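You operate a simulated robot arm through the tools that you are given. There is no shell and no other tool. Be economical: measure what you need, move in short steps, check, and stop when the job is done.

You run a simulated robot arm. Do the job below in one go: nothing can be reset, and whatever is moved stays where it is left.

JOB
Take the ribbed tray from the blue table and leave it on the table with a wood top. Take the green block from the front ledge and put it on the shelf under the blue table. Put one of the grey plugs from the orange table on the table shelf. Close the bottom chest drawer. Take the white cap and leave it on top of the blue tape roll. Take the blue bucket and leave it on the top shelf. Take the green wheel chock from the grey table and leave it on the shelf under the green table. Take the purple block and put it in the pu parts. Fetch the sieve with the smallest size on its label from the grey table and set it on the blue tile. Fetch the green-cap bottle from the steel table and stand it on the grey tile. Switch the green switch on. The order is free. Set down upright: green block, grey plug, wheel chock, purple block, green-cap bottle.

Only the result counts: the job must be done as asked and must still hold three seconds after the hand-in. Knocking over, shifting, dropping, spilling or breaking anything else fails it. A push-on lid holds only when it is set on centred and level and pressed home; a screw cap is set on level and turned clockwise until tight.

ROBOT AND FRAMES
A 7-joint arm with a fingered hand on a trunk, on a base that drives. Base frame: it is fixed to the floor where the robot stands at the start and does not move with it; the origin is under the middle of the robot, x ahead of it, y to its left, z up. Readings come in m, degrees, newtons and seconds.
Its first joint turns from -115.0 to 115.0 degrees. Places, roughly: blue bucket [-3.25, 1.25, 0.75]; blue tile (12x9x2 cm) [-5.2, -0.7, 0.9]; bottom chest drawer [-3, 0.2, 0.7]; green block (6x10x6 cm) [0.4, 1.8, 0.6]; green switch [-5, -1, 0.8]; green-cap bottle (6x5x12 cm) [-5, 1.3, 0.8]; grey plug [-1.5, -0.5, 0.75]; grey tile (12x9x2 cm) [-3.1, 0.9, 0.7]; parts (18x15 cm) [-1.54, 1.38, 0.6]; purple block (6x6x9 cm) [-3.3, 1.9, 0.8]; ribbed tray [0.5, 0, 0.75]; shelf under the blue table [0.7, -0.1, 0.2]; shelf under the green table [-3.3, -1.7, 0.2]; sieve [-3.5, 1.5, 0.75]; table shelf [0.6, 1, 0.3]; table with a wood top [-3.3, -0.1, 0.7]; tape roll (7x7x3 cm) [-3.2, 1.5, 0.7]; top shelf [-5.3, -2, 1.7]; wheel chock [-3, 1.75, 0.75]; white cap (5x5x2 cm) [-3.3, 1, 0.7]. Payload 5 kg.
Tool frame: the origin (TCP) lies between the finger pads and is the grasp point; the fingertips stand 0.032 m ahead of it; z points along the fingers, y is the line along which they close. Largest opening 0.16 m; the body of the gripper starts 0.089 m behind the TCP. The gripper is a hand of 4 fingers: y runs from the thumb to the fingers, the wrist lies at [0, 0, -0.267] in the tool frame, and closing takes about 1.5 s.
Orientation is that of the tool frame in the base frame, as a unit quaternion [x, y, z, w]. With the fingers straight down and closing along the base's y, the tool's x points along the base's -x, its y along +y and its z along -z.

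CONTROLS
- The arm moves only by the tool step_arm. Its argument "series" is text: rows parted by semicolons, each of 7 numbers parted by spaces: the shift along the tool's x, y, z in m, then the turn, a rotation vector about the tool's x, y, z in degrees, then the finger opening in m, from 0 to 0.16. In form: dx dy dz wx wy wz claw; .... A call has 1 to 8 rows; each row is the pose to reach, as a shift and turn from the pose commanded when the call began, along the tool's axes at that moment. A row lasts 0.2 s, in which the tool goes at most 0.05 m and 8.6 degrees; a call with a longer step from one row to the next is refused whole, and so is a gripper value outside its range. Where a pose cannot be reached the arm comes as near as it can. A force on the tool above 40 N (or 10 N above the force at the start of the call, whichever is more), or a blocked arm, ends the call early, and 0.2 s more pass. The fingers move at their own pace (about 0.045 m/s each) and stop on an object; they squeeze with about 28 N. The grip force told is the motor's: it shows also when the fingers shut on nothing. Time passes only in rows, and 0.2 s behind the last, so rows that repeat a pose let the fingers close. It gives the time, the measured TCP pose, the force on the tool (base axes), the opening and the grip force at its end, in the units of the frame above (readings bear some noise), with the torque about the TCP (base axes, N m) and any sound that the robot's microphone picked up.
- Cameras (640 x 400 px; columns grow to the right, rows downward): "scene" is now at [-0.0627, 0.1472, 1.6034]; the picture's right is [-1.00, 0.03, 0.00], its down [0.03, 0.93, -0.36] and it looks along [-0.01, -0.36, -0.93] (base axes); focal length 214 px, centre (320, 200). "wrist" rides on the gripper at [0.08, -0.004, -0.114] in the tool frame; the picture's right is [0.05, 1.00, 0.00], its down [-0.82, 0.04, -0.58] and it looks along [-0.58, 0.03, 0.82] (tool axes); focal length 265 px, centre (320, 200). There is no depth. A picture from a camera that has moved, and an enlarged one, comes with that camera's place and axes in the base frame and with its lens.
- get_image(camera): a new picture of that camera. No time passes.
- lift_body(by): slides the trunk up (or, below 0, down) by that many m; the arm and the scene camera ride with it, the base frame stays. It gives what a move gives, with no picture.
- roll_base(legs): drives the robot by 1 to 6 legs, each [ahead, turn to the left] in m and degrees, along the robot's own axes; the way and the turn of a leg run together, so that a leg with both is an arc; at most 1.5 m and 180 degrees a leg. The arm and the cameras ride along, it lands a little off, and it stops where it bumps. It gives what a move gives.
- grasp_type(shape): the hand has 4 fingers and takes this shape, open, in about a second: jaw (thumb against the fingers, like two jaws); tri (thumb and two fingers); tip (a fingertip pinch); poke (one finger out to press); point (the index stretched); flat (the hand flat); cup (the hand cupped); fist (a fist). The gripper value then closes the fingers along that shape, each until it touches; the sizes above hold for jaw. It gives what a move gives, with no picture.
- aim_head(pan, tilt): turns the head with the scene camera to pan (to the left, within 155 degrees either way) and tilt (down, from -29 to 69), counted from straight ahead of the robot. It gives what a move gives.
- enlarge(camera, box): a new picture of the part [left, top, right, bottom] of that camera's present view, enlarged. No time passes.
- hand_in(): hands the job in; it is judged then, once.

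Go step by step. Nothing tells you exact positions but the pictures and the camera data: compare them with the known pose of the tool, close in by small moves and look again before you grip or let go. The budget is 525 turns and 292 pictures, counting those below and the enlarged ones. Unless the task says otherwise, let go and move clear before handing in.

The tools are called after "Call:" as name(argument=value, ...) on one line, values as JSON. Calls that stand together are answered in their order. step_arm: Moves the arm, as the interface text tells. Its arguments: {"type":"object","properties":{"series":{"type":"string"}},"required":["series"]} The other tools are called the same way: lift_body (by) slides the trunk up or down; grasp_type (shape) gives the hand a shape; roll_base (legs) drives the base; aim_head (pan, tilt) turns the head that bears the scene camera; get_image (camera) takes a picture; enlarge (camera, box) takes an enlarged picture of a part of a camera's view; hand_in () hands the job in.

At the start:

```text
t: 0.0
position: [0.3865, 0.5091, 0.9909]
tcp_rot: [0.0, 1.0, 0.001, 0.0]
force: [-0.4, -0.6, -0.4]
ft_torque: [0.01, 0.01, 0.01]
grip_width: 0.16
grasp_force: 0.1
shape: jaw
trunk travel left (down, up): [-0.475, 0.515]
robot x, y, heading: [-0.0017, -0.003, -0.2]
head pan, tilt: [-91.9, 68.8]
```

scene: 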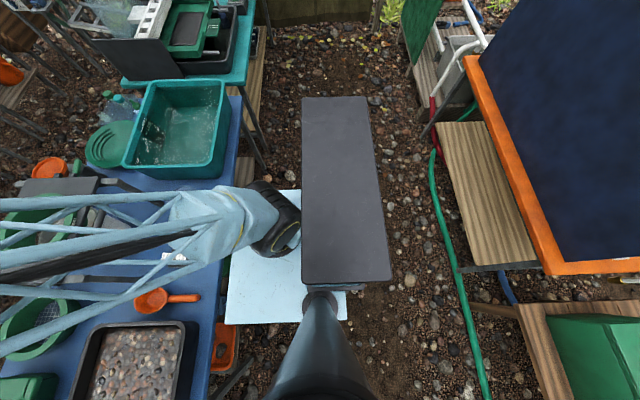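
wrist: 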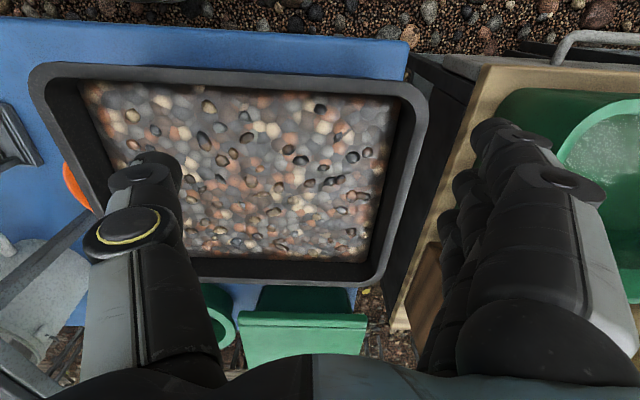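

The head looks to the right, with a blue table covered in things near the robot. I'll look around to survey the surroundings.

Call:
aim_head(pan=0, tilt=45)

Call:
get_image(camera="scene")

Call:
aim_head(pan=75, tilt=35)

Call:
get_image(camera="scene")

Call:
aim_head(pan=150, tilt=25)

Call:
get_image(camera="scene")

Call:
aim_head(pan=-140, tilt=25)

Call:
get_image(camera="scene")

```text
t: 1.7
position: [0.3864, 0.5097, 0.9925]
tcp_rot: [0.0, 1.0, 0.0, 0.0]
force: [0.0, -0.2, -0.5]
ft_torque: [0.0, -0.01, 0.01]
grip_width: 0.16
grasp_force: 0.1
shape: jaw
trunk travel left (down, up): [-0.475, 0.515]
robot x, y, heading: [0.0032, 0.001, -0.1]
head pan, tilt: [0.0, 45.0]
```

```text
289 pictures are left
camera scene: at [0.0204, 0.203, 1.6322], right [0.0, -1.0, 0.0], down [-0.71, 0.0, -0.71], along [0.71, 0.0, -0.71], focal length 214 px, centre (320, 200)
```

scene: 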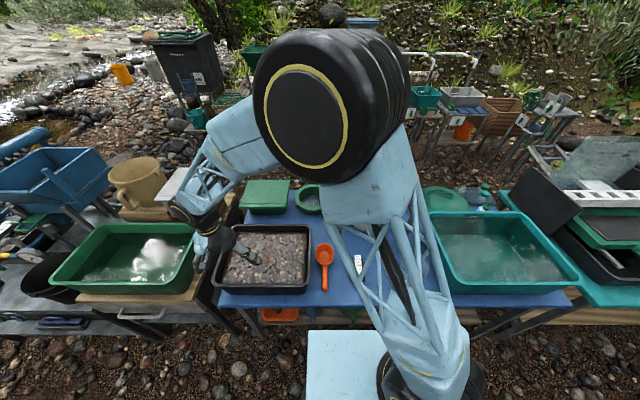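

```text
t: 3.1
position: [0.3861, 0.5086, 0.9912]
tcp_rot: [-0.001, 1.0, 0.0, 0.0]
force: [0.7, -0.8, 0.8]
ft_torque: [-0.03, 0.01, -0.01]
grip_width: 0.1597
grasp_force: 0.1
shape: jaw
trunk travel left (down, up): [-0.475, 0.515]
robot x, y, heading: [-0.0023, -0.0008, 0.0]
head pan, tilt: [75.0, 35.0]
```

```text
288 pictures are left
camera scene: at [-0.0381, 0.2881, 1.647], right [0.97, -0.26, 0.0], down [-0.15, -0.55, -0.82], along [0.21, 0.79, -0.57], focal length 214 px, centre (320, 200)
```

scene: 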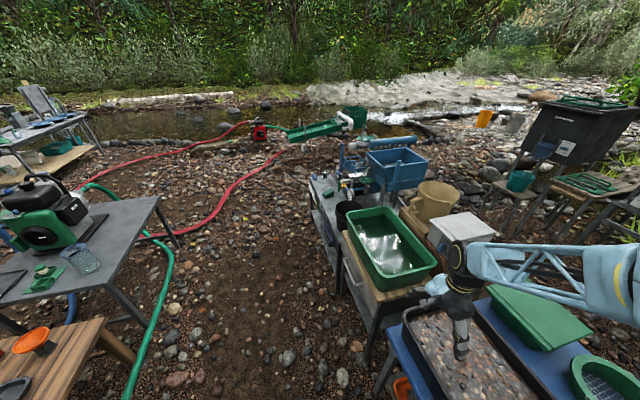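

```text
t: 4.6
position: [0.3872, 0.5087, 0.9916]
tcp_rot: [0.0, 1.0, -0.001, 0.0]
force: [-0.2, -0.2, 0.0]
ft_torque: [-0.02, 0.0, 0.0]
grip_width: 0.16
grasp_force: 0.0
shape: jaw
trunk travel left (down, up): [-0.475, 0.515]
robot x, y, heading: [0.002, 0.0009, 0.4]
head pan, tilt: [150.0, 25.0]
```

```text
287 pictures are left
camera scene: at [-0.1407, 0.2492, 1.6628], right [0.5, 0.87, 0.0], down [0.37, -0.21, -0.91], along [-0.78, 0.45, -0.42], focal length 214 px, centre (320, 200)
```

scene: 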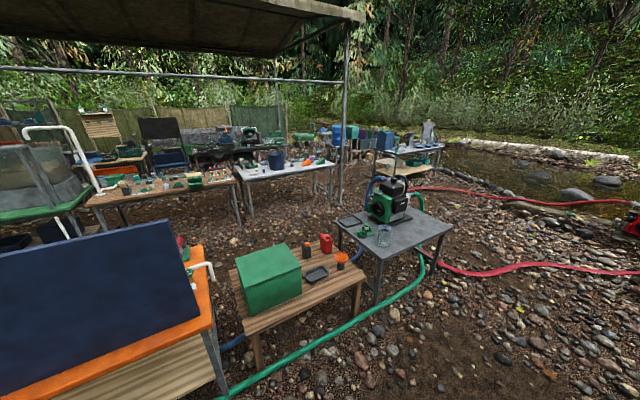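

```text
t: 8.6
position: [0.3851, 0.5086, 0.9908]
tcp_rot: [0.0, 1.0, 0.0, 0.0]
force: [-0.9, -0.3, -0.1]
ft_torque: [0.02, -0.01, 0.05]
grip_width: 0.1602
grasp_force: 0.0
shape: jaw
trunk travel left (down, up): [-0.475, 0.515]
robot x, y, heading: [-0.0002, -0.0006, -0.3]
head pan, tilt: [-140.0, 25.0]
```

```text
286 pictures are left
camera scene: at [-0.1315, 0.1438, 1.6628], right [-0.64, 0.77, 0.0], down [0.32, 0.27, -0.91], along [-0.69, -0.58, -0.42], focal length 214 px, centre (320, 200)
```

scene: 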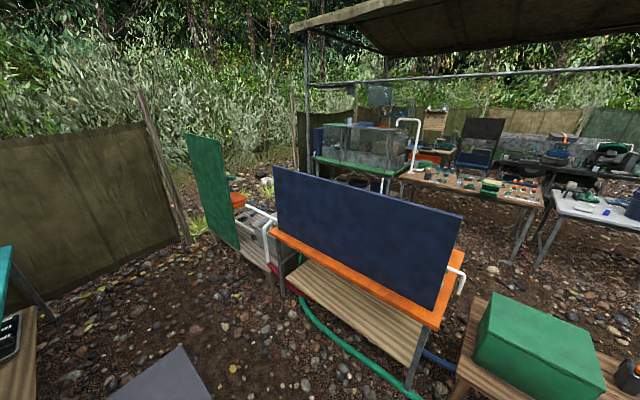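

I need a closer look at the blue table ahead.

Call:
aim_head(pan=-25, tilt=60)

Call:
get_image(camera="scene")

Call:
aim_head(pan=40, tilt=50)

Call:
get_image(camera="scene")

```text
t: 10.5
position: [0.3855, 0.5104, 0.9912]
tcp_rot: [0.0, 1.0, 0.0, 0.0]
force: [0.1, 0.4, 0.0]
ft_torque: [-0.01, -0.01, 0.02]
grip_width: 0.1598
grasp_force: 0.0
shape: jaw
trunk travel left (down, up): [-0.475, 0.515]
robot x, y, heading: [-0.0009, -0.0026, -0.3]
head pan, tilt: [-25.0, 60.0]
```

```text
285 pictures are left
camera scene: at [-0.0005, 0.1748, 1.6127], right [-0.42, -0.91, 0.0], down [-0.78, 0.37, -0.5], along [0.45, -0.21, -0.87], focal length 214 px, centre (320, 200)
```

scene: 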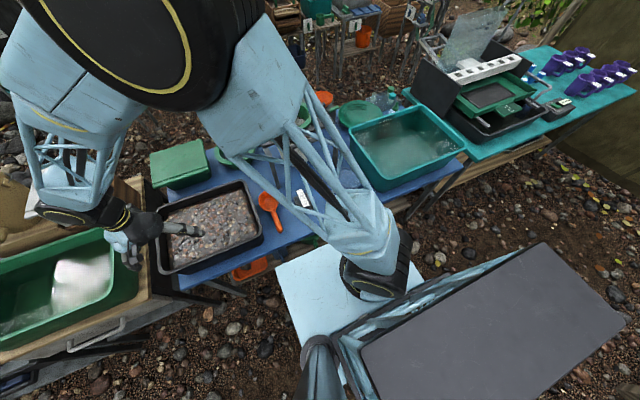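

```text
t: 11.9
position: [0.3864, 0.5082, 0.9908]
tcp_rot: [0.0, 1.0, -0.001, 0.0]
force: [-0.3, 0.3, 0.0]
ft_torque: [-0.03, -0.02, -0.03]
grip_width: 0.1599
grasp_force: 0.1
shape: jaw
trunk travel left (down, up): [-0.475, 0.515]
robot x, y, heading: [-0.0041, -0.0008, -0.0]
head pan, tilt: [40.0, 50.0]
```

```text
284 pictures are left
camera scene: at [-0.0019, 0.2525, 1.6253], right [0.64, -0.77, 0.0], down [-0.59, -0.49, -0.64], along [0.49, 0.41, -0.77], focal length 214 px, centre (320, 200)
```

scene: 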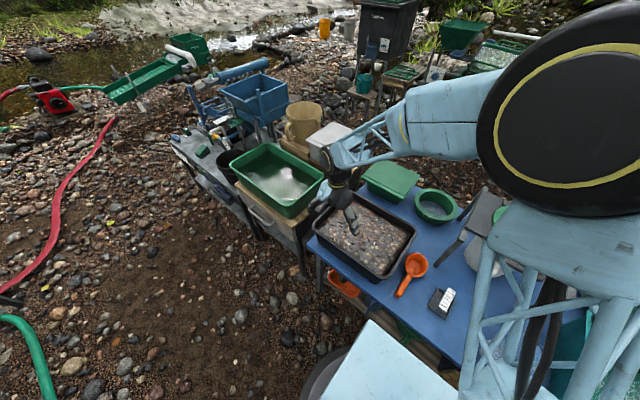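

Call:
enlarge(camera="scene", box=[380, 220, 520, 330])

Call:
enlarge(camera="scene", box=[160, 60, 340, 200])

```text
3.64 times, centred on (450, 275) of scene
camera zoom: at [-0.0019, 0.2525, 1.6253], right [0.64, -0.77, 0.0], down [-0.59, -0.49, -0.64], along [0.49, 0.41, -0.77], focal length 780 px, centre (-153, -73)
```

zoom: 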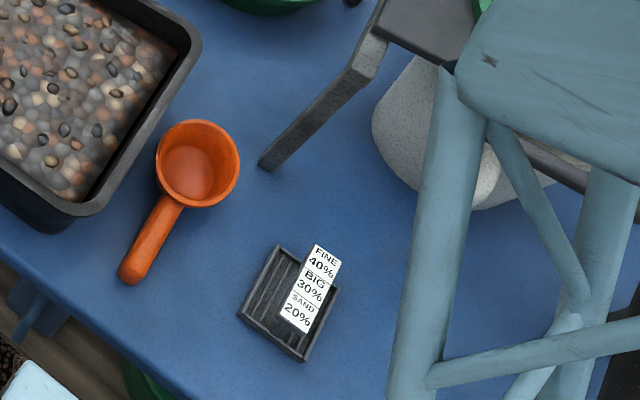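

```text
2.86 times, centred on (250, 130) of scene
camera zoom: at [-0.0019, 0.2525, 1.6253], right [0.64, -0.77, 0.0], down [-0.59, -0.49, -0.64], along [0.49, 0.41, -0.77], focal length 613 px, centre (520, 400)
```

zoom: 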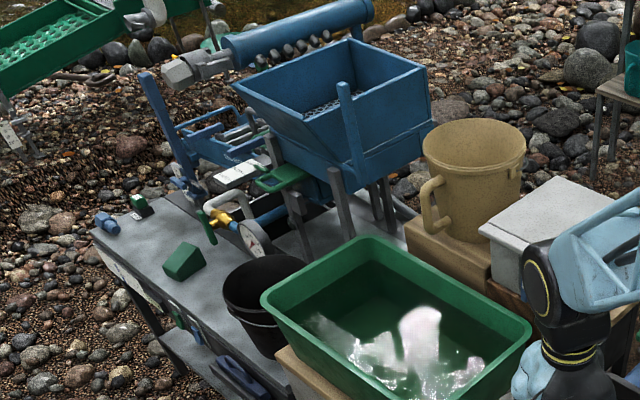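

The ribbed tray sits on the blue table near (0.47, 0.04) with a label strip in it. I'll start with the green block: back off, bring the arm in front, then drive towards it.

Call:
roll_base(legs=[[-0.3, 0]])

Call:
step_arm(series="0 -0.05 0 0 0 0 0.16;0 -0.1 0 0 0 0 0.16;0 -0.15 0 0 0 0 0.16;0 -0.2 0 0 0 0 0.16;0 -0.25 0 0 0 0 0.16;0 -0.3 0 0 0 0 0.16;0 -0.35 0 0 0 0 0.16;0 -0.4 0 0 0 0 0.16")

Call:
aim_head(pan=0, tilt=50)

Call:
get_image(camera="scene")

```text
t: 13.9
position: [0.0831, 0.5087, 0.9912]
tcp_rot: [0.0, 1.0, 0.0, 0.0]
force: [-0.2, -0.2, 0.3]
ft_torque: [0.02, 0.0, 0.01]
grip_width: 0.1598
grasp_force: 0.1
shape: jaw
trunk travel left (down, up): [-0.475, 0.515]
robot x, y, heading: [-0.3019, -0.0002, -0.0]
head pan, tilt: [40.0, 50.0]
```

```text
t: 15.7
position: [0.0819, 0.1046, 0.9936]
tcp_rot: [0.0, 1.0, 0.001, 0.001]
force: [0.8, -0.3, 1.1]
ft_torque: [-0.01, 0.01, -0.01]
grip_width: 0.1597
grasp_force: 0.1
shape: jaw
trunk travel left (down, up): [-0.475, 0.515]
robot x, y, heading: [-0.3061, 0.0026, -0.1]
head pan, tilt: [40.0, 50.0]
```

```text
t: 16.8
position: [0.0819, 0.1079, 0.993]
tcp_rot: [0.0, 1.0, 0.0, 0.0]
force: [-0.1, -0.5, -0.8]
ft_torque: [-0.02, 0.02, 0.0]
grip_width: 0.1597
grasp_force: 0.1
shape: jaw
trunk travel left (down, up): [-0.475, 0.515]
robot x, y, heading: [-0.3011, -0.0034, -0.1]
head pan, tilt: [0.0, 50.0]
```

```text
281 pictures are left
camera scene: at [-0.2871, 0.2028, 1.6253], right [0.0, -1.0, 0.0], down [-0.77, 0.0, -0.64], along [0.64, 0.0, -0.77], focal length 214 px, centre (320, 200)
```

scene: 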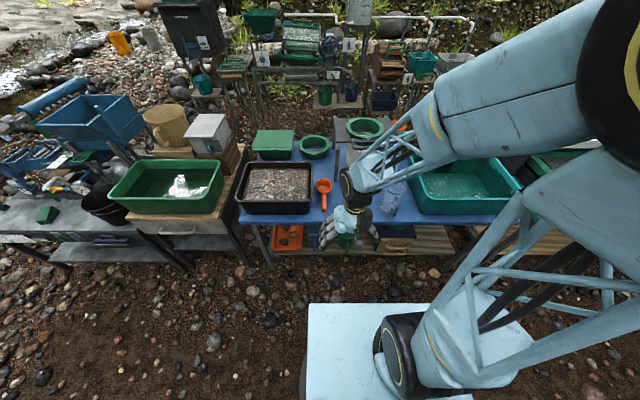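

Call:
enlarge(camera="scene", box=[0, 130, 240, 280])

Call:
enlarge(camera="scene", box=[220, 150, 480, 290])

Call:
roll_base(legs=[[0, 90], [1.5, 0], [0.25, 0], [0, -90]])

Call:
get_image(camera="scene")

```text
2.67 times, centred on (120, 205) of scene
camera zoom: at [-0.2871, 0.2028, 1.6253], right [0.0, -1.0, 0.0], down [-0.77, 0.0, -0.64], along [0.64, 0.0, -0.77], focal length 572 px, centre (853, 187)
```

zoom: 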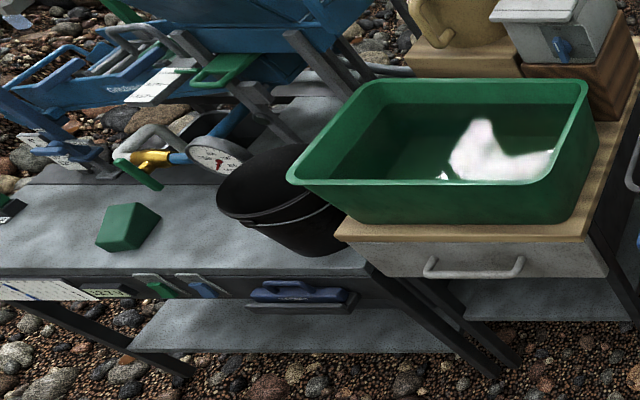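

```text
2.46 times, centred on (350, 220) of scene
camera zoom: at [-0.2871, 0.2028, 1.6253], right [0.0, -1.0, 0.0], down [-0.77, 0.0, -0.64], along [0.64, 0.0, -0.77], focal length 528 px, centre (246, 151)
```

zoom: 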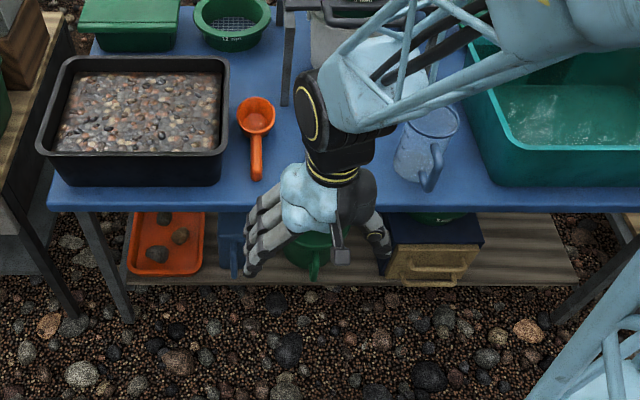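

```text
t: 33.5
position: [0.2726, 1.8054, 0.9938]
tcp_rot: [0.063, 0.998, 0.0, -0.001]
force: [0.1, 0.4, 0.8]
ft_torque: [-0.02, 0.02, 0.01]
grip_width: 0.1598
grasp_force: 0.0
shape: jaw
trunk travel left (down, up): [-0.475, 0.515]
robot x, y, heading: [-0.1221, 1.7463, -7.3]
head pan, tilt: [0.0, 50.0]
```

```text
278 pictures are left
camera scene: at [-0.0809, 1.9477, 1.6253], right [-0.13, -0.99, 0.0], down [-0.76, 0.1, -0.64], along [0.64, -0.08, -0.77], focal length 214 px, centre (320, 200)
```

scene: 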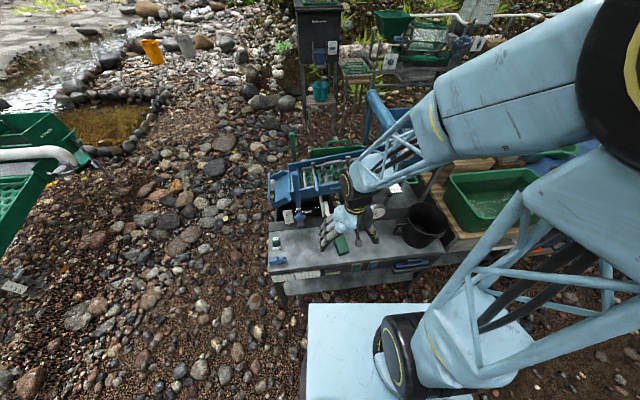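

Call:
get_image(camera="wrist")

Call:
enlarge(camera="scene", box=[250, 150, 470, 300])

```text
277 pictures are left
camera wrist: at [0.1921, 1.8128, 1.1063], right [0.07, 1.0, 0.0], down [0.81, -0.06, 0.58], along [0.58, -0.04, -0.82], focal length 265 px, centre (320, 200)
```

wrist: 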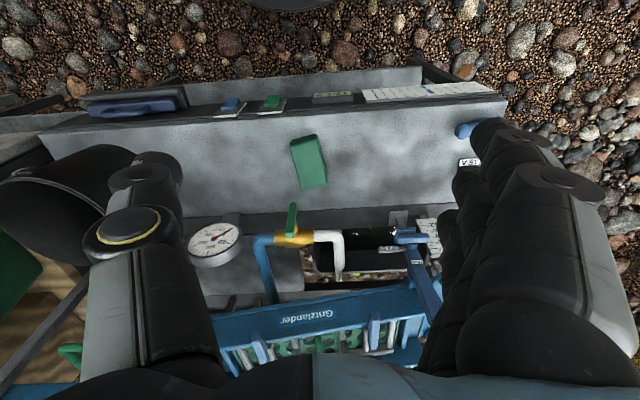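

```text
2.67 times, centred on (360, 225) of scene
camera zoom: at [-0.0809, 1.9477, 1.6253], right [-0.13, -0.99, 0.0], down [-0.76, 0.1, -0.64], along [0.64, -0.08, -0.77], focal length 572 px, centre (213, 133)
```

zoom: 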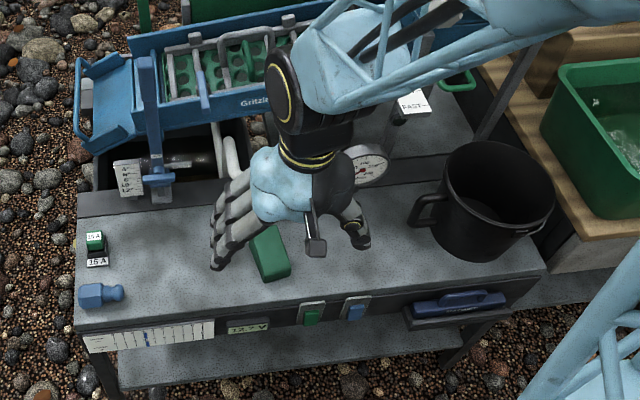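

Call:
enlarge(camera="wrist", box=[230, 100, 390, 200])

Call:
enlarge(camera="scene", box=[320, 220, 380, 270])

```text
4.00 times, centred on (310, 150) of wrist
camera zoom: at [0.1921, 1.8128, 1.1063], right [0.07, 1.0, 0.0], down [0.81, -0.06, 0.58], along [0.58, -0.04, -0.82], focal length 1062 px, centre (360, 400)
```

zoom: 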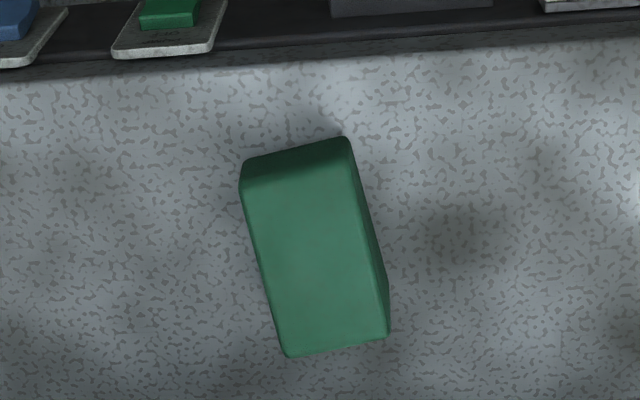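

```text
8.00 times, centred on (350, 245) of scene
camera zoom: at [-0.0809, 1.9477, 1.6253], right [-0.13, -0.99, 0.0], down [-0.76, 0.1, -0.64], along [0.64, -0.08, -0.77], focal length 1716 px, centre (80, -160)
```

zoom: 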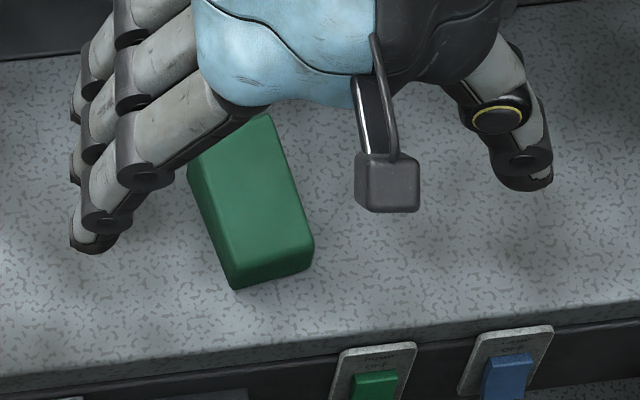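

The block's centre is at about (0.432, 1.775), top z ≈ 0.645, long axis yawed about +7°. I'll yaw the hand to match and pitch it to 30° below horizontal so the block can later go upright onto a low shelf.

Call:
step_arm(series="0 0 0 0 0 -7 0.16;0 0 0 0 0 -14 0.16")

Call:
step_arm(series="0 0 0 0 -7.5 0 0.16;0 0 0 0 -15 0 0.16;0 0 0 0 -22.5 0 0.16;0 0 0 0 -30 0 0.16;0 0 0 0 -37.5 0 0.16;0 0 0 0 -45 0 0.16;0 0 0 0 -52.5 0 0.16;0 0 0 0 -60 0 0.16")

Call:
get_image(camera="wrist")

Call:
get_image(camera="scene")

```text
t: 34.1
position: [0.2727, 1.8062, 0.9923]
tcp_rot: [-0.061, 0.998, 0.0, -0.001]
force: [-0.9, -1.3, 0.1]
ft_torque: [-0.03, -0.01, 0.0]
grip_width: 0.1599
grasp_force: 0.1
shape: jaw
trunk travel left (down, up): [-0.475, 0.515]
robot x, y, heading: [-0.1167, 1.7511, -7.1]
head pan, tilt: [0.0, 50.0]
```

```text
t: 36.1
position: [0.3642, 2.126, 1.1428]
tcp_rot: [-0.216, 0.815, 0.21, 0.495]
force: [0.0, -1.1, 0.3]
ft_torque: [0.01, -0.01, 0.04]
grip_width: 0.1601
grasp_force: 0.0
shape: jaw
out of reach, approached as far as the arm can: row 1, 2, 3, 4, 5, 6, 7, 8
trunk travel left (down, up): [-0.475, 0.515]
robot x, y, heading: [-0.1218, 1.7493, -7.2]
head pan, tilt: [0.0, 50.0]
stopped in row 8: the arm was blocked; the commanded pose is now the measured one
```

```text
273 pictures are left
camera wrist: at [0.2524, 2.0471, 1.1174], right [-0.58, 0.81, 0.08], down [-0.1, -0.17, 0.98], along [0.81, 0.56, 0.18], focal length 265 px, centre (320, 200)
```

wrist: 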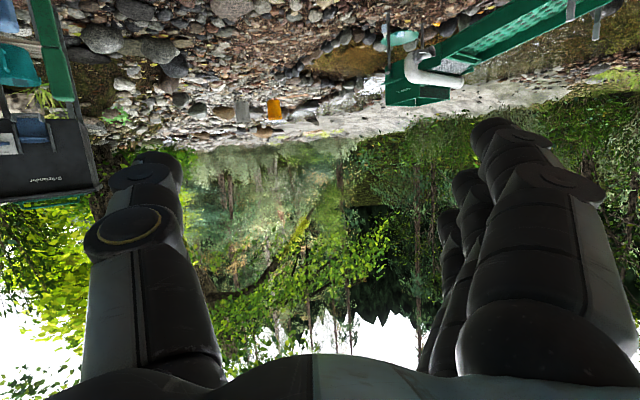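

```text
272 pictures are left
camera scene: at [-0.083, 1.9791, 1.6268], right [0.3, -0.95, 0.0], down [-0.72, -0.23, -0.65], along [0.62, 0.2, -0.76], focal length 214 px, centre (320, 200)
```

scene: 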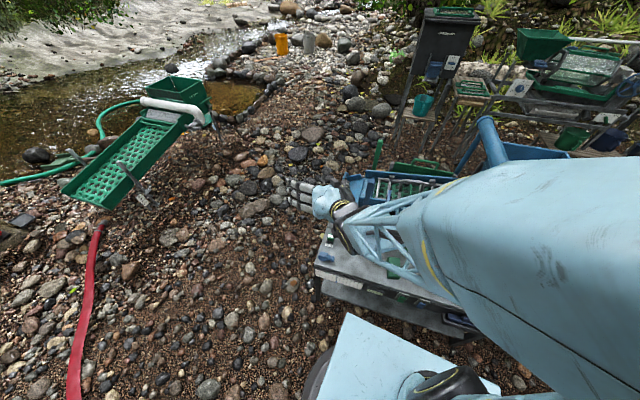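

A horizontal hand needs more distance, and the wrist camera ended up below the hand, so I want it flipped. I'll turn left and back off, then roll the hand 180°.

Call:
roll_base(legs=[[0, 12], [-0.25, 0]])

Call:
step_arm(series="0 0 0 0 0 8.5 0.16;0 0 0 0 0 17 0.16;0 0 0 0 0 25.5 0.16;0 0 0 0 0 34 0.16;0 0 0 0 0 42.5 0.16;0 0 0 0 0 51 0.16;0 0 0 0 0 59.5 0.16;0 0 0 0 0 68 0.16")

```text
t: 38.7
position: [0.0288, 2.1992, 1.143]
tcp_rot: [-0.301, 0.787, 0.26, 0.472]
force: [-0.7, -0.5, 0.5]
ft_torque: [-0.01, 0.02, 0.01]
grip_width: 0.1599
grasp_force: 0.1
shape: jaw
trunk travel left (down, up): [-0.475, 0.515]
robot x, y, heading: [-0.3682, 1.7321, 5.0]
head pan, tilt: [0.0, 50.0]
```

```text
t: 40.5
position: [0.0304, 2.199, 1.1418]
tcp_rot: [0.192, 0.82, 0.48, 0.245]
force: [0.5, 0.6, -0.8]
ft_torque: [-0.01, 0.01, -0.01]
grip_width: 0.1602
grasp_force: 0.1
shape: jaw
trunk travel left (down, up): [-0.475, 0.515]
robot x, y, heading: [-0.3651, 1.7278, 5.0]
head pan, tilt: [0.0, 50.0]
```

Call:
step_arm(series="0 0 0 0 0 8.5 0.16;0 0 0 0 0 17 0.16;0 0 0 0 0 25.5 0.16;0 0 0 0 0 34 0.16;0 0 0 0 0 42.5 0.16;0 0 0 0 0 51 0.16;0 0 0 0 0 59.5 0.16;0 0 0 0 0 68 0.16")

Call:
step_arm(series="0 0 0 0 0 8.5 0.16;0 0 0 0 0 17 0.16;0 0 0 0 0 25.5 0.16;0 0 0 0 0 34 0.16;0 0 0 0 0 41 0.16")

```text
t: 42.3
position: [0.0286, 2.1985, 1.1436]
tcp_rot: [0.617, 0.573, 0.534, -0.066]
force: [-0.1, -0.7, 1.2]
ft_torque: [0.0, -0.01, 0.02]
grip_width: 0.1601
grasp_force: 0.0
shape: jaw
trunk travel left (down, up): [-0.475, 0.515]
robot x, y, heading: [-0.3683, 1.7275, 4.9]
head pan, tilt: [0.0, 50.0]
```

```text
t: 43.5
position: [0.0289, 2.1992, 1.1428]
tcp_rot: [0.779, 0.322, 0.478, -0.249]
force: [-0.2, 0.9, 0.7]
ft_torque: [0.03, -0.01, -0.01]
grip_width: 0.16
grasp_force: 0.2
shape: jaw
trunk travel left (down, up): [-0.475, 0.515]
robot x, y, heading: [-0.3667, 1.7321, 5.0]
head pan, tilt: [0.0, 50.0]
```

Call:
step_arm(series="-0.0091 0.0451 0.0018 -4.78 -0.4 1.88 0.16;-0.0181 0.0902 0.0036 -9.55 -0.8 3.75 0.16;-0.0272 0.1353 0.0053 -14.3 -1.2 5.6 0.16;-0.0363 0.1804 0.0071 -19.1 -1.6 7.5 0.16;-0.0453 0.2254 0.0089 -23.9 -2 9.4 0.16;-0.0544 0.2705 0.0107 -28.7 -2.4 11.25 0.16;-0.0634 0.3156 0.0124 -33.4 -2.8 13.1 0.16;-0.0725 0.3607 0.0142 -38.2 -3.2 15 0.16")

Call:
get_image(camera="wrist")

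Call:
get_image(camera="scene")

```text
t: 45.3
position: [0.258, 1.9464, 1.065]
tcp_rot: [0.864, 0.054, 0.499, -0.03]
force: [-1.0, 1.0, 0.1]
ft_torque: [-0.09, -0.02, -0.09]
grip_width: 0.1601
grasp_force: 0.1
shape: jaw
out of reach, approached as far as the arm can: row 1, 2, 3, 4, 7, 8
trunk travel left (down, up): [-0.475, 0.515]
robot x, y, heading: [-0.3643, 1.7261, 4.8]
head pan, tilt: [0.0, 50.0]
```

```text
271 pictures are left
camera wrist: at [0.1991, 1.945, 1.1922], right [0.15, -0.99, 0.05], down [-0.9, -0.15, -0.42], along [0.42, 0.02, -0.91], focal length 265 px, centre (320, 200)
```

wrist: 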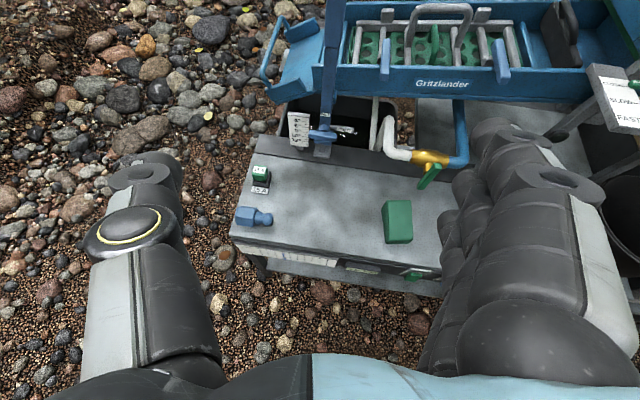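

```text
270 pictures are left
camera scene: at [-0.3708, 1.934, 1.625], right [0.08, -1.0, 0.0], down [-0.76, -0.07, -0.64], along [0.64, 0.05, -0.77], focal length 214 px, centre (320, 200)
```

scene: 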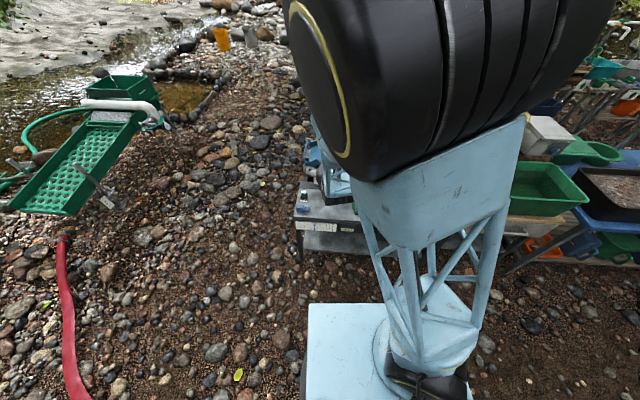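

Hand orientation is right. I'll lower the trunk, then move to a pre-grasp behind the block.

Call:
lift_body(by=-0.28)

Call:
get_image(camera="wrist")

```text
t: 48.2
position: [0.2595, 1.9449, 0.7872]
tcp_rot: [0.864, 0.052, 0.499, -0.03]
force: [0.4, -0.7, 0.1]
ft_torque: [0.01, -0.01, 0.04]
grip_width: 0.16
grasp_force: 0.1
shape: jaw
trunk travel left (down, up): [-0.195, 0.795]
robot x, y, heading: [-0.37, 1.7314, 4.9]
head pan, tilt: [0.0, 50.0]
```

```text
269 pictures are left
camera wrist: at [0.2004, 1.9423, 0.9123], right [0.15, -0.99, 0.04], down [-0.9, -0.15, -0.42], along [0.42, 0.02, -0.91], focal length 265 px, centre (320, 200)
```

wrist: 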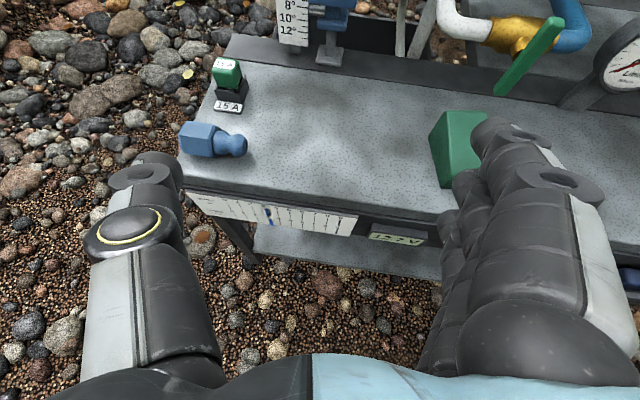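

Call:
step_arm(series="-0.0124 0.0378 0.0064 0 0 0 0.16;-0.0248 0.0756 0.0128 0 0 0 0.16;-0.0372 0.1134 0.0192 0 0 0 0.16;-0.0496 0.1512 0.0256 0 0 0 0.16;-0.062 0.189 0.032 0 0 0 0.16")

Call:
get_image(camera="wrist")

```text
t: 49.4
position: [0.2644, 1.7908, 0.8076]
tcp_rot: [0.865, 0.052, 0.498, -0.03]
force: [0.1, 0.3, -0.1]
ft_torque: [0.0, 0.01, -0.02]
grip_width: 0.1599
grasp_force: 0.1
shape: jaw
out of reach, approached as far as the arm can: row 1, 2, 3, 4, 5
trunk travel left (down, up): [-0.195, 0.795]
robot x, y, heading: [-0.3661, 1.7252, 4.5]
head pan, tilt: [0.0, 50.0]
```

```text
268 pictures are left
camera wrist: at [0.2062, 1.7884, 0.9345], right [0.15, -0.99, 0.05], down [-0.9, -0.15, -0.41], along [0.42, 0.02, -0.91], focal length 265 px, centre (320, 200)
```

wrist: 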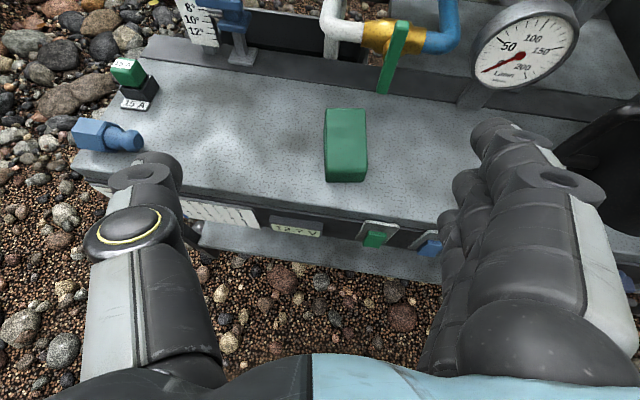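

Call:
aim_head(pan=150, tilt=60)

Call:
get_image(camera="scene")

```text
t: 51.7
position: [0.2649, 1.791, 0.8085]
tcp_rot: [0.866, 0.053, 0.497, -0.031]
force: [0.1, -0.5, 0.4]
ft_torque: [0.01, -0.04, -0.01]
grip_width: 0.1598
grasp_force: 0.0
shape: jaw
trunk travel left (down, up): [-0.195, 0.795]
robot x, y, heading: [-0.3647, 1.7251, 4.6]
head pan, tilt: [150.0, 60.0]
```

```text
267 pictures are left
camera scene: at [-0.5061, 1.9532, 1.3328], right [0.43, 0.9, 0.0], down [0.78, -0.37, -0.5], along [-0.45, 0.21, -0.87], focal length 214 px, centre (320, 200)
```

scene: 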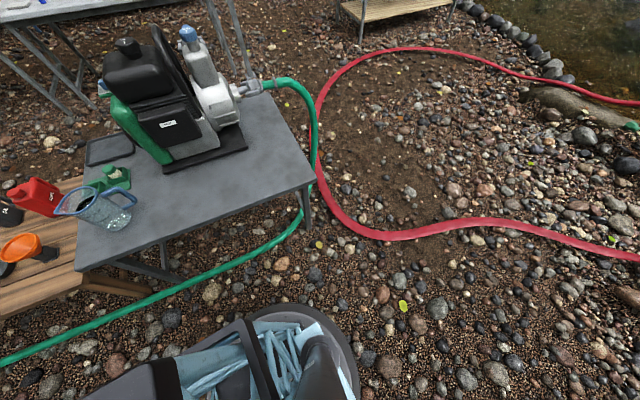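

There's about 0.25 m free behind. I'll back off 0.12 m for reach.

Call:
roll_base(legs=[[-0.13, 0]])

Call:
aim_head(pan=0, tilt=50)

Call:
get_image(camera="wrist")

```text
t: 53.0
position: [0.1343, 1.7781, 0.8084]
tcp_rot: [0.865, 0.052, 0.498, -0.03]
force: [0.8, -0.5, -0.1]
ft_torque: [0.0, -0.01, -0.01]
grip_width: 0.16
grasp_force: 0.0
shape: jaw
trunk travel left (down, up): [-0.195, 0.795]
robot x, y, heading: [-0.4999, 1.7187, 4.7]
head pan, tilt: [150.0, 60.0]
```

```text
t: 55.4
position: [0.1344, 1.7793, 0.8088]
tcp_rot: [0.865, 0.052, 0.497, -0.03]
force: [0.6, 0.3, 0.0]
ft_torque: [0.0, -0.01, 0.0]
grip_width: 0.16
grasp_force: 0.1
shape: jaw
trunk travel left (down, up): [-0.195, 0.795]
robot x, y, heading: [-0.4987, 1.7138, 4.9]
head pan, tilt: [0.0, 50.0]
```

```text
266 pictures are left
camera wrist: at [0.076, 1.7763, 0.9345], right [0.14, -0.99, 0.04], down [-0.9, -0.15, -0.41], along [0.42, 0.02, -0.91], focal length 265 px, centre (320, 200)
```

wrist: 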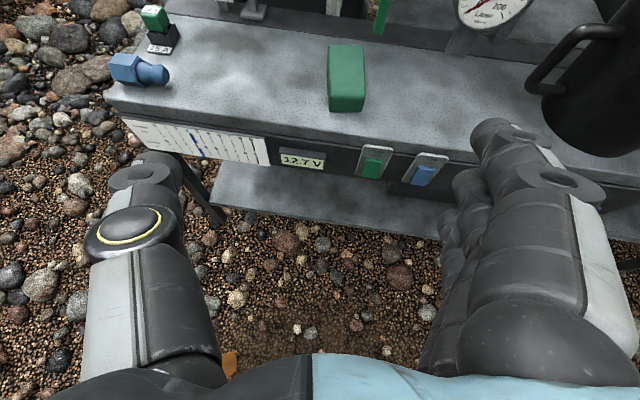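

Call:
step_arm(series="-0.003 0.01 0.045 0 0 0 0.16;-0.006 0.02 0.09 0 0 0 0.16;-0.008 0.03 0.135 0 0 0 0.16;-0.011 0.041 0.18 0 0 0 0.16")

Call:
get_image(camera="wrist")

```text
t: 56.4
position: [0.1742, 1.7908, 0.8361]
tcp_rot: [0.865, 0.051, 0.498, -0.029]
force: [0.6, -0.6, -0.5]
ft_torque: [-0.01, -0.03, -0.04]
grip_width: 0.1601
grasp_force: 0.0
shape: jaw
out of reach, approached as far as the arm can: row 1, 2, 3, 4
trunk travel left (down, up): [-0.195, 0.795]
robot x, y, heading: [-0.4962, 1.7169, 4.8]
head pan, tilt: [0.0, 50.0]
```

```text
265 pictures are left
camera wrist: at [0.1165, 1.7896, 0.9617], right [0.14, -0.99, 0.04], down [-0.9, -0.15, -0.41], along [0.42, 0.02, -0.91], focal length 265 px, centre (320, 200)
```

wrist: 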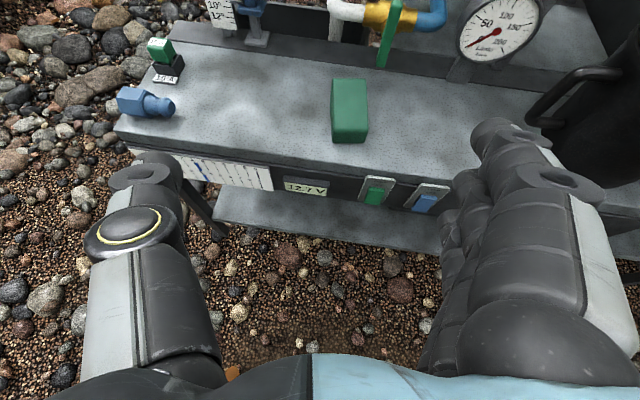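

Call:
get_image(camera="scene")

```text
264 pictures are left
camera scene: at [-0.499, 1.9204, 1.3453], right [0.08, -1.0, 0.0], down [-0.76, -0.06, -0.64], along [0.64, 0.05, -0.77], focal length 214 px, centre (320, 200)
```

scene: 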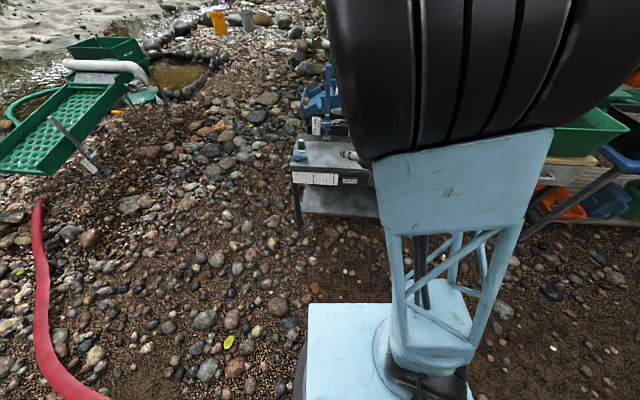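

The wrist bend seems to limit; lowering the trunk so the forearm becomes flatter should help. The hand is clear of the table edge (x≈0.35).

Call:
lift_body(by=-0.15)

Call:
step_arm(series="0.02 0.01 0.035 0 0 0 0.16;0.02 0.02 0.06 0 0 0 0.16")

```text
t: 58.1
position: [0.1752, 1.7921, 0.6839]
tcp_rot: [0.866, 0.051, 0.497, -0.029]
force: [0.3, -0.1, -0.6]
ft_torque: [0.0, 0.0, -0.02]
grip_width: 0.1598
grasp_force: 0.0
shape: jaw
trunk travel left (down, up): [-0.045, 0.945]
robot x, y, heading: [-0.5023, 1.7184, 4.6]
head pan, tilt: [0.0, 50.0]
```

```text
t: 58.7
position: [0.1989, 1.7918, 0.7083]
tcp_rot: [0.866, 0.051, 0.497, -0.029]
force: [0.2, -0.2, 0.1]
ft_torque: [0.04, 0.01, 0.03]
grip_width: 0.16
grasp_force: 0.0
shape: jaw
out of reach, approached as far as the arm can: row 1, 2
trunk travel left (down, up): [-0.045, 0.945]
robot x, y, heading: [-0.4987, 1.7186, 4.9]
head pan, tilt: [0.0, 50.0]
```

Call:
step_arm(series="0 0 0 0 -8 0 0.16;0 0 0 0 -16 0 0.16;0 0 0 0 -24 0 0.16")

Call:
step_arm(series="0.02 0.01 0.03 0 0 0 0.16;0.04 0.02 0.06 0 0 0 0.16")

```text
t: 59.5
position: [0.1989, 1.7901, 0.708]
tcp_rot: [0.913, 0.054, 0.404, -0.023]
force: [-0.8, 0.3, 0.2]
ft_torque: [-0.02, -0.04, 0.01]
grip_width: 0.1601
grasp_force: 0.0
shape: jaw
out of reach, approached as far as the arm can: row 2, 3
trunk travel left (down, up): [-0.045, 0.945]
robot x, y, heading: [-0.4957, 1.7184, 4.6]
head pan, tilt: [0.0, 50.0]
```

```text
t: 60.1
position: [0.2062, 1.7916, 0.7084]
tcp_rot: [0.912, 0.054, 0.407, -0.023]
force: [0.5, -0.5, -0.2]
ft_torque: [0.01, 0.0, 0.01]
grip_width: 0.16
grasp_force: 0.0
shape: jaw
out of reach, approached as far as the arm can: row 1, 2
trunk travel left (down, up): [-0.045, 0.945]
robot x, y, heading: [-0.5003, 1.7181, 4.7]
head pan, tilt: [0.0, 50.0]
```

The flipped roll seems to strain the arm. I'll unroll 180° and test reach with the camera underneath at about 45° pitch.

Call:
step_arm(series="0 0 0 0 0 -8.2 0.16;0 0 0 0 0 -16.4 0.16;0 0 0 0 0 -24.6 0.16;0 0 0 0 0 -32.8 0.16;0 0 0 0 0 -41 0.16;0 0 0 0 0 -49.2 0.16;0 0 0 0 0 -57.4 0.16;0 0 0 0 0 -65.6 0.16")

Call:
step_arm(series="0 0 0 0 0 -8.2 0.16;0 0 0 0 0 -16.4 0.16;0 0 0 0 0 -24.6 0.16;0 0 0 0 0 -32.8 0.16;0 0 0 0 0 -41 0.16;0 0 0 0 0 -49.2 0.16;0 0 0 0 0 -57.4 0.16;0 0 0 0 0 -65.6 0.16")

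Call:
step_arm(series="0 0 0 0 0 -8.2 0.16;0 0 0 0 0 -16.4 0.16;0 0 0 0 0 -24.6 0.16;0 0 0 0 0 -32.8 0.16;0 0 0 0 0 -41 0.16;0 0 0 0 0 -48.8 0.16")

Call:
get_image(camera="scene")

```text
t: 61.9
position: [0.2047, 1.7912, 0.7047]
tcp_rot: [0.737, 0.541, 0.352, 0.201]
force: [0.4, -0.2, -0.3]
ft_torque: [-0.01, 0.0, 0.0]
grip_width: 0.1599
grasp_force: 0.0
shape: jaw
trunk travel left (down, up): [-0.045, 0.945]
robot x, y, heading: [-0.4972, 1.7174, 5.0]
head pan, tilt: [0.0, 50.0]
```

```text
t: 63.7
position: [0.2047, 1.7927, 0.7065]
tcp_rot: [0.327, 0.854, 0.189, 0.358]
force: [-0.3, -0.4, -0.9]
ft_torque: [0.0, 0.02, -0.02]
grip_width: 0.1598
grasp_force: 0.1
shape: jaw
trunk travel left (down, up): [-0.045, 0.945]
robot x, y, heading: [-0.4996, 1.7152, 4.8]
head pan, tilt: [0.0, 50.0]
```

```text
t: 65.1
position: [0.2047, 1.7929, 0.7042]
tcp_rot: [-0.055, 0.913, 0.023, 0.404]
force: [0.1, -0.6, 0.0]
ft_torque: [-0.02, 0.03, 0.0]
grip_width: 0.16
grasp_force: 0.1
shape: jaw
trunk travel left (down, up): [-0.045, 0.945]
robot x, y, heading: [-0.4986, 1.7182, 4.7]
head pan, tilt: [0.0, 50.0]
```

```text
263 pictures are left
camera scene: at [-0.499, 1.9205, 1.1953], right [0.08, -1.0, 0.0], down [-0.76, -0.06, -0.64], along [0.64, 0.05, -0.77], focal length 214 px, centre (320, 200)
```

scene: 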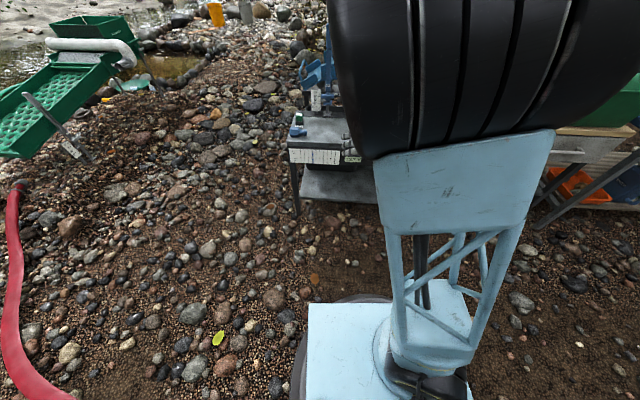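

Call:
step_arm(series="-0.03 0 0.027 0 0 0 0.16;-0.059 0 0.054 0 0 0 0.16")

Call:
step_arm(series="-0.03 0 -0.03 0 0 0 0.16;-0.06 0 -0.06 0 0 0 0.16")

```text
t: 65.7
position: [0.2373, 1.8126, 0.7443]
tcp_rot: [-0.054, 0.913, 0.023, 0.405]
force: [0.0, 0.5, 0.0]
ft_torque: [0.02, 0.03, 0.01]
grip_width: 0.1601
grasp_force: 0.1
shape: jaw
out of reach, approached as far as the arm can: row 1, 2
trunk travel left (down, up): [-0.045, 0.945]
robot x, y, heading: [-0.5016, 1.7194, 4.6]
head pan, tilt: [0.0, 50.0]
```

```text
t: 66.3
position: [0.234, 1.8158, 0.8283]
tcp_rot: [-0.054, 0.913, 0.023, 0.404]
force: [0.9, -0.7, -0.4]
ft_torque: [0.0, 0.01, -0.01]
grip_width: 0.1601
grasp_force: 0.1
shape: jaw
trunk travel left (down, up): [-0.045, 0.945]
robot x, y, heading: [-0.4954, 1.717, 4.6]
head pan, tilt: [0.0, 50.0]
```

Call:
step_arm(series="0 0 0 0 8.4 0 0.16;0 0 0 0 16.8 0 0.16;0 0 0 0 25.2 0 0.16;0 0 0 0 33.6 0 0.16;0 0 0 0 42 0 0.16;0 0 0 0 48 0 0.16")

Call:
get_image(camera="scene")

```text
t: 67.7
position: [0.1086, 1.8231, 0.8436]
tcp_rot: [-0.059, 0.998, -0.001, 0.001]
force: [0.6, 0.4, -0.2]
ft_torque: [-0.01, 0.0, -0.02]
grip_width: 0.16
grasp_force: 0.0
shape: jaw
out of reach, approached as far as the arm can: row 3, 4, 5, 6
trunk travel left (down, up): [-0.045, 0.945]
robot x, y, heading: [-0.5001, 1.7154, 4.8]
head pan, tilt: [0.0, 50.0]
```

```text
262 pictures are left
camera scene: at [-0.4989, 1.9205, 1.1953], right [0.08, -1.0, 0.0], down [-0.76, -0.06, -0.64], along [0.64, 0.05, -0.77], focal length 214 px, centre (320, 200)
```

scene: 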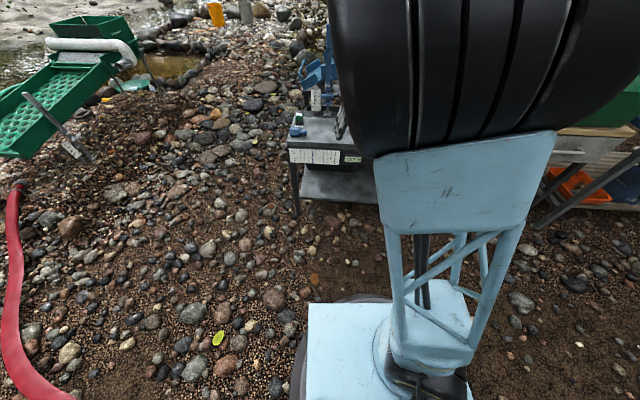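

The upper arm appears locked upright. I'll bring the hand back to the start-like posture (left-front) to free it.

Call:
step_arm(series="0.02 0.045 0 0 0 0 0.16;0.04 0.09 0 0 0 0 0.16;0.06 0.135 0 0 0 0 0.16;0.08 0.18 0 0 0 0 0.16;0.1 0.225 0 0 0 0 0.16;0.12 0.27 0 0 0 0 0.16;0.14 0.315 0 0 0 0 0.16;0.16 0.36 0 0 0 0 0.16")

Call:
get_image(camera="scene")

```text
t: 69.3
position: [0.0035, 2.0316, 0.8434]
tcp_rot: [0.032, 0.999, 0.004, -0.002]
force: [-0.8, 0.6, 0.4]
ft_torque: [0.01, -0.01, 0.0]
grip_width: 0.1599
grasp_force: 0.0
shape: jaw
trunk travel left (down, up): [-0.045, 0.945]
robot x, y, heading: [-0.5009, 1.7184, 4.6]
head pan, tilt: [0.0, 50.0]
stopped in row 8: the arm was blocked; the commanded pose is now the measured one
```

```text
261 pictures are left
camera scene: at [-0.4985, 1.9125, 1.1954], right [-0.02, -1.0, 0.0], down [-0.77, 0.01, -0.64], along [0.64, -0.01, -0.77], focal length 214 px, centre (320, 200)
```

scene: 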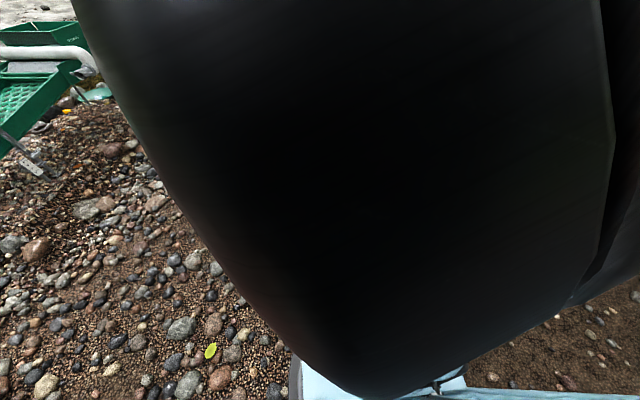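

Call:
step_arm(series="0 -0.045 0 0 0 0 0.16;0 -0.09 0 0 0 0 0.16;0 -0.135 0 0 0 0 0.16;0 -0.18 0 0 0 0 0.16;0 -0.225 0 0 0 0 0.16;0 -0.27 0 0 0 0 0.16;0 -0.315 0 0 0 0 0.16;0 -0.36 0 0 0 0 0.16")

Call:
step_arm(series="0 -0.045 0 0 0 0 0.16;0 -0.09 0 0 0 0 0.16;0 -0.135 0 0 0 0 0.16;0 -0.18 0 0 0 0 0.16;0 -0.225 0 0 0 0 0.16;0 -0.27 0 0 0 0 0.16;0 -0.315 0 0 0 0 0.16;0 -0.36 0 0 0 0 0.16")

Call:
get_image(camera="scene")

```text
t: 71.1
position: [-0.0137, 1.6771, 0.8372]
tcp_rot: [0.024, 1.0, 0.008, -0.003]
force: [-0.5, -1.0, -0.1]
ft_torque: [0.03, -0.01, 0.02]
grip_width: 0.16
grasp_force: 0.0
shape: jaw
trunk travel left (down, up): [-0.045, 0.945]
robot x, y, heading: [-0.4936, 1.7175, 4.5]
head pan, tilt: [0.0, 50.0]
```

```text
t: 72.9
position: [-0.0922, 1.4661, 0.8436]
tcp_rot: [0.025, 1.0, 0.005, 0.007]
force: [-0.1, 0.2, -0.2]
ft_torque: [0.0, 0.01, 0.0]
grip_width: 0.16
grasp_force: 0.0
shape: jaw
out of reach, approached as far as the arm can: row 4, 5, 6, 7, 8
trunk travel left (down, up): [-0.045, 0.945]
robot x, y, heading: [-0.4967, 1.7145, 4.8]
head pan, tilt: [0.0, 50.0]
```

```text
260 pictures are left
camera scene: at [-0.499, 1.9204, 1.1953], right [0.08, -1.0, 0.0], down [-0.76, -0.06, -0.64], along [0.64, 0.05, -0.77], focal length 214 px, centre (320, 200)
```

scene: 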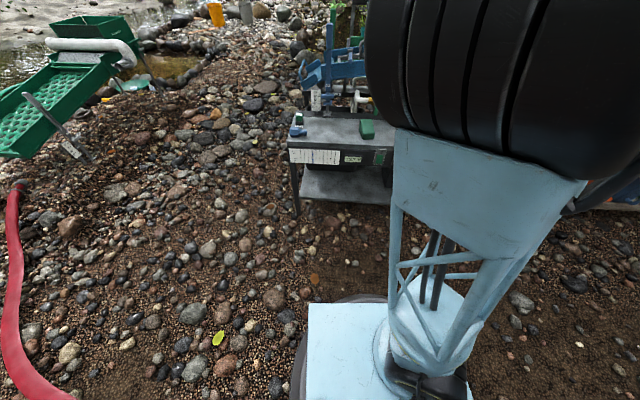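

Call:
step_arm(series="0 0 0.04 0 0 0 0.16;0 0 0.08 0 0 0 0.16;0 0 0.12 0 0 0 0.16;0 0 0.16 0 0 0 0.16;0 0 0.2 0 0 0 0.16")

Call:
get_image(camera="scene")

```text
t: 74.1
position: [-0.1218, 1.5032, 0.6679]
tcp_rot: [0.026, 1.0, 0.005, 0.0]
force: [0.3, -0.5, -0.1]
ft_torque: [-0.01, 0.01, -0.01]
grip_width: 0.1599
grasp_force: 0.0
shape: jaw
out of reach, approached as far as the arm can: row 1, 2, 3, 4, 5
trunk travel left (down, up): [-0.045, 0.945]
robot x, y, heading: [-0.4971, 1.717, 4.8]
head pan, tilt: [0.0, 50.0]
```

```text
259 pictures are left
camera scene: at [-0.4989, 1.9205, 1.1954], right [0.08, -1.0, 0.0], down [-0.76, -0.06, -0.64], along [0.64, 0.05, -0.77], focal length 214 px, centre (320, 200)
```

scene: 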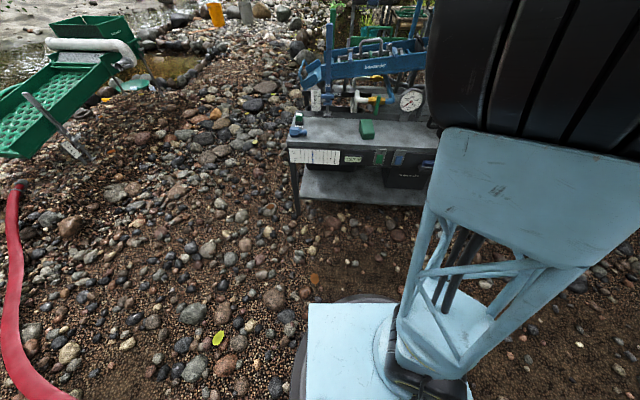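

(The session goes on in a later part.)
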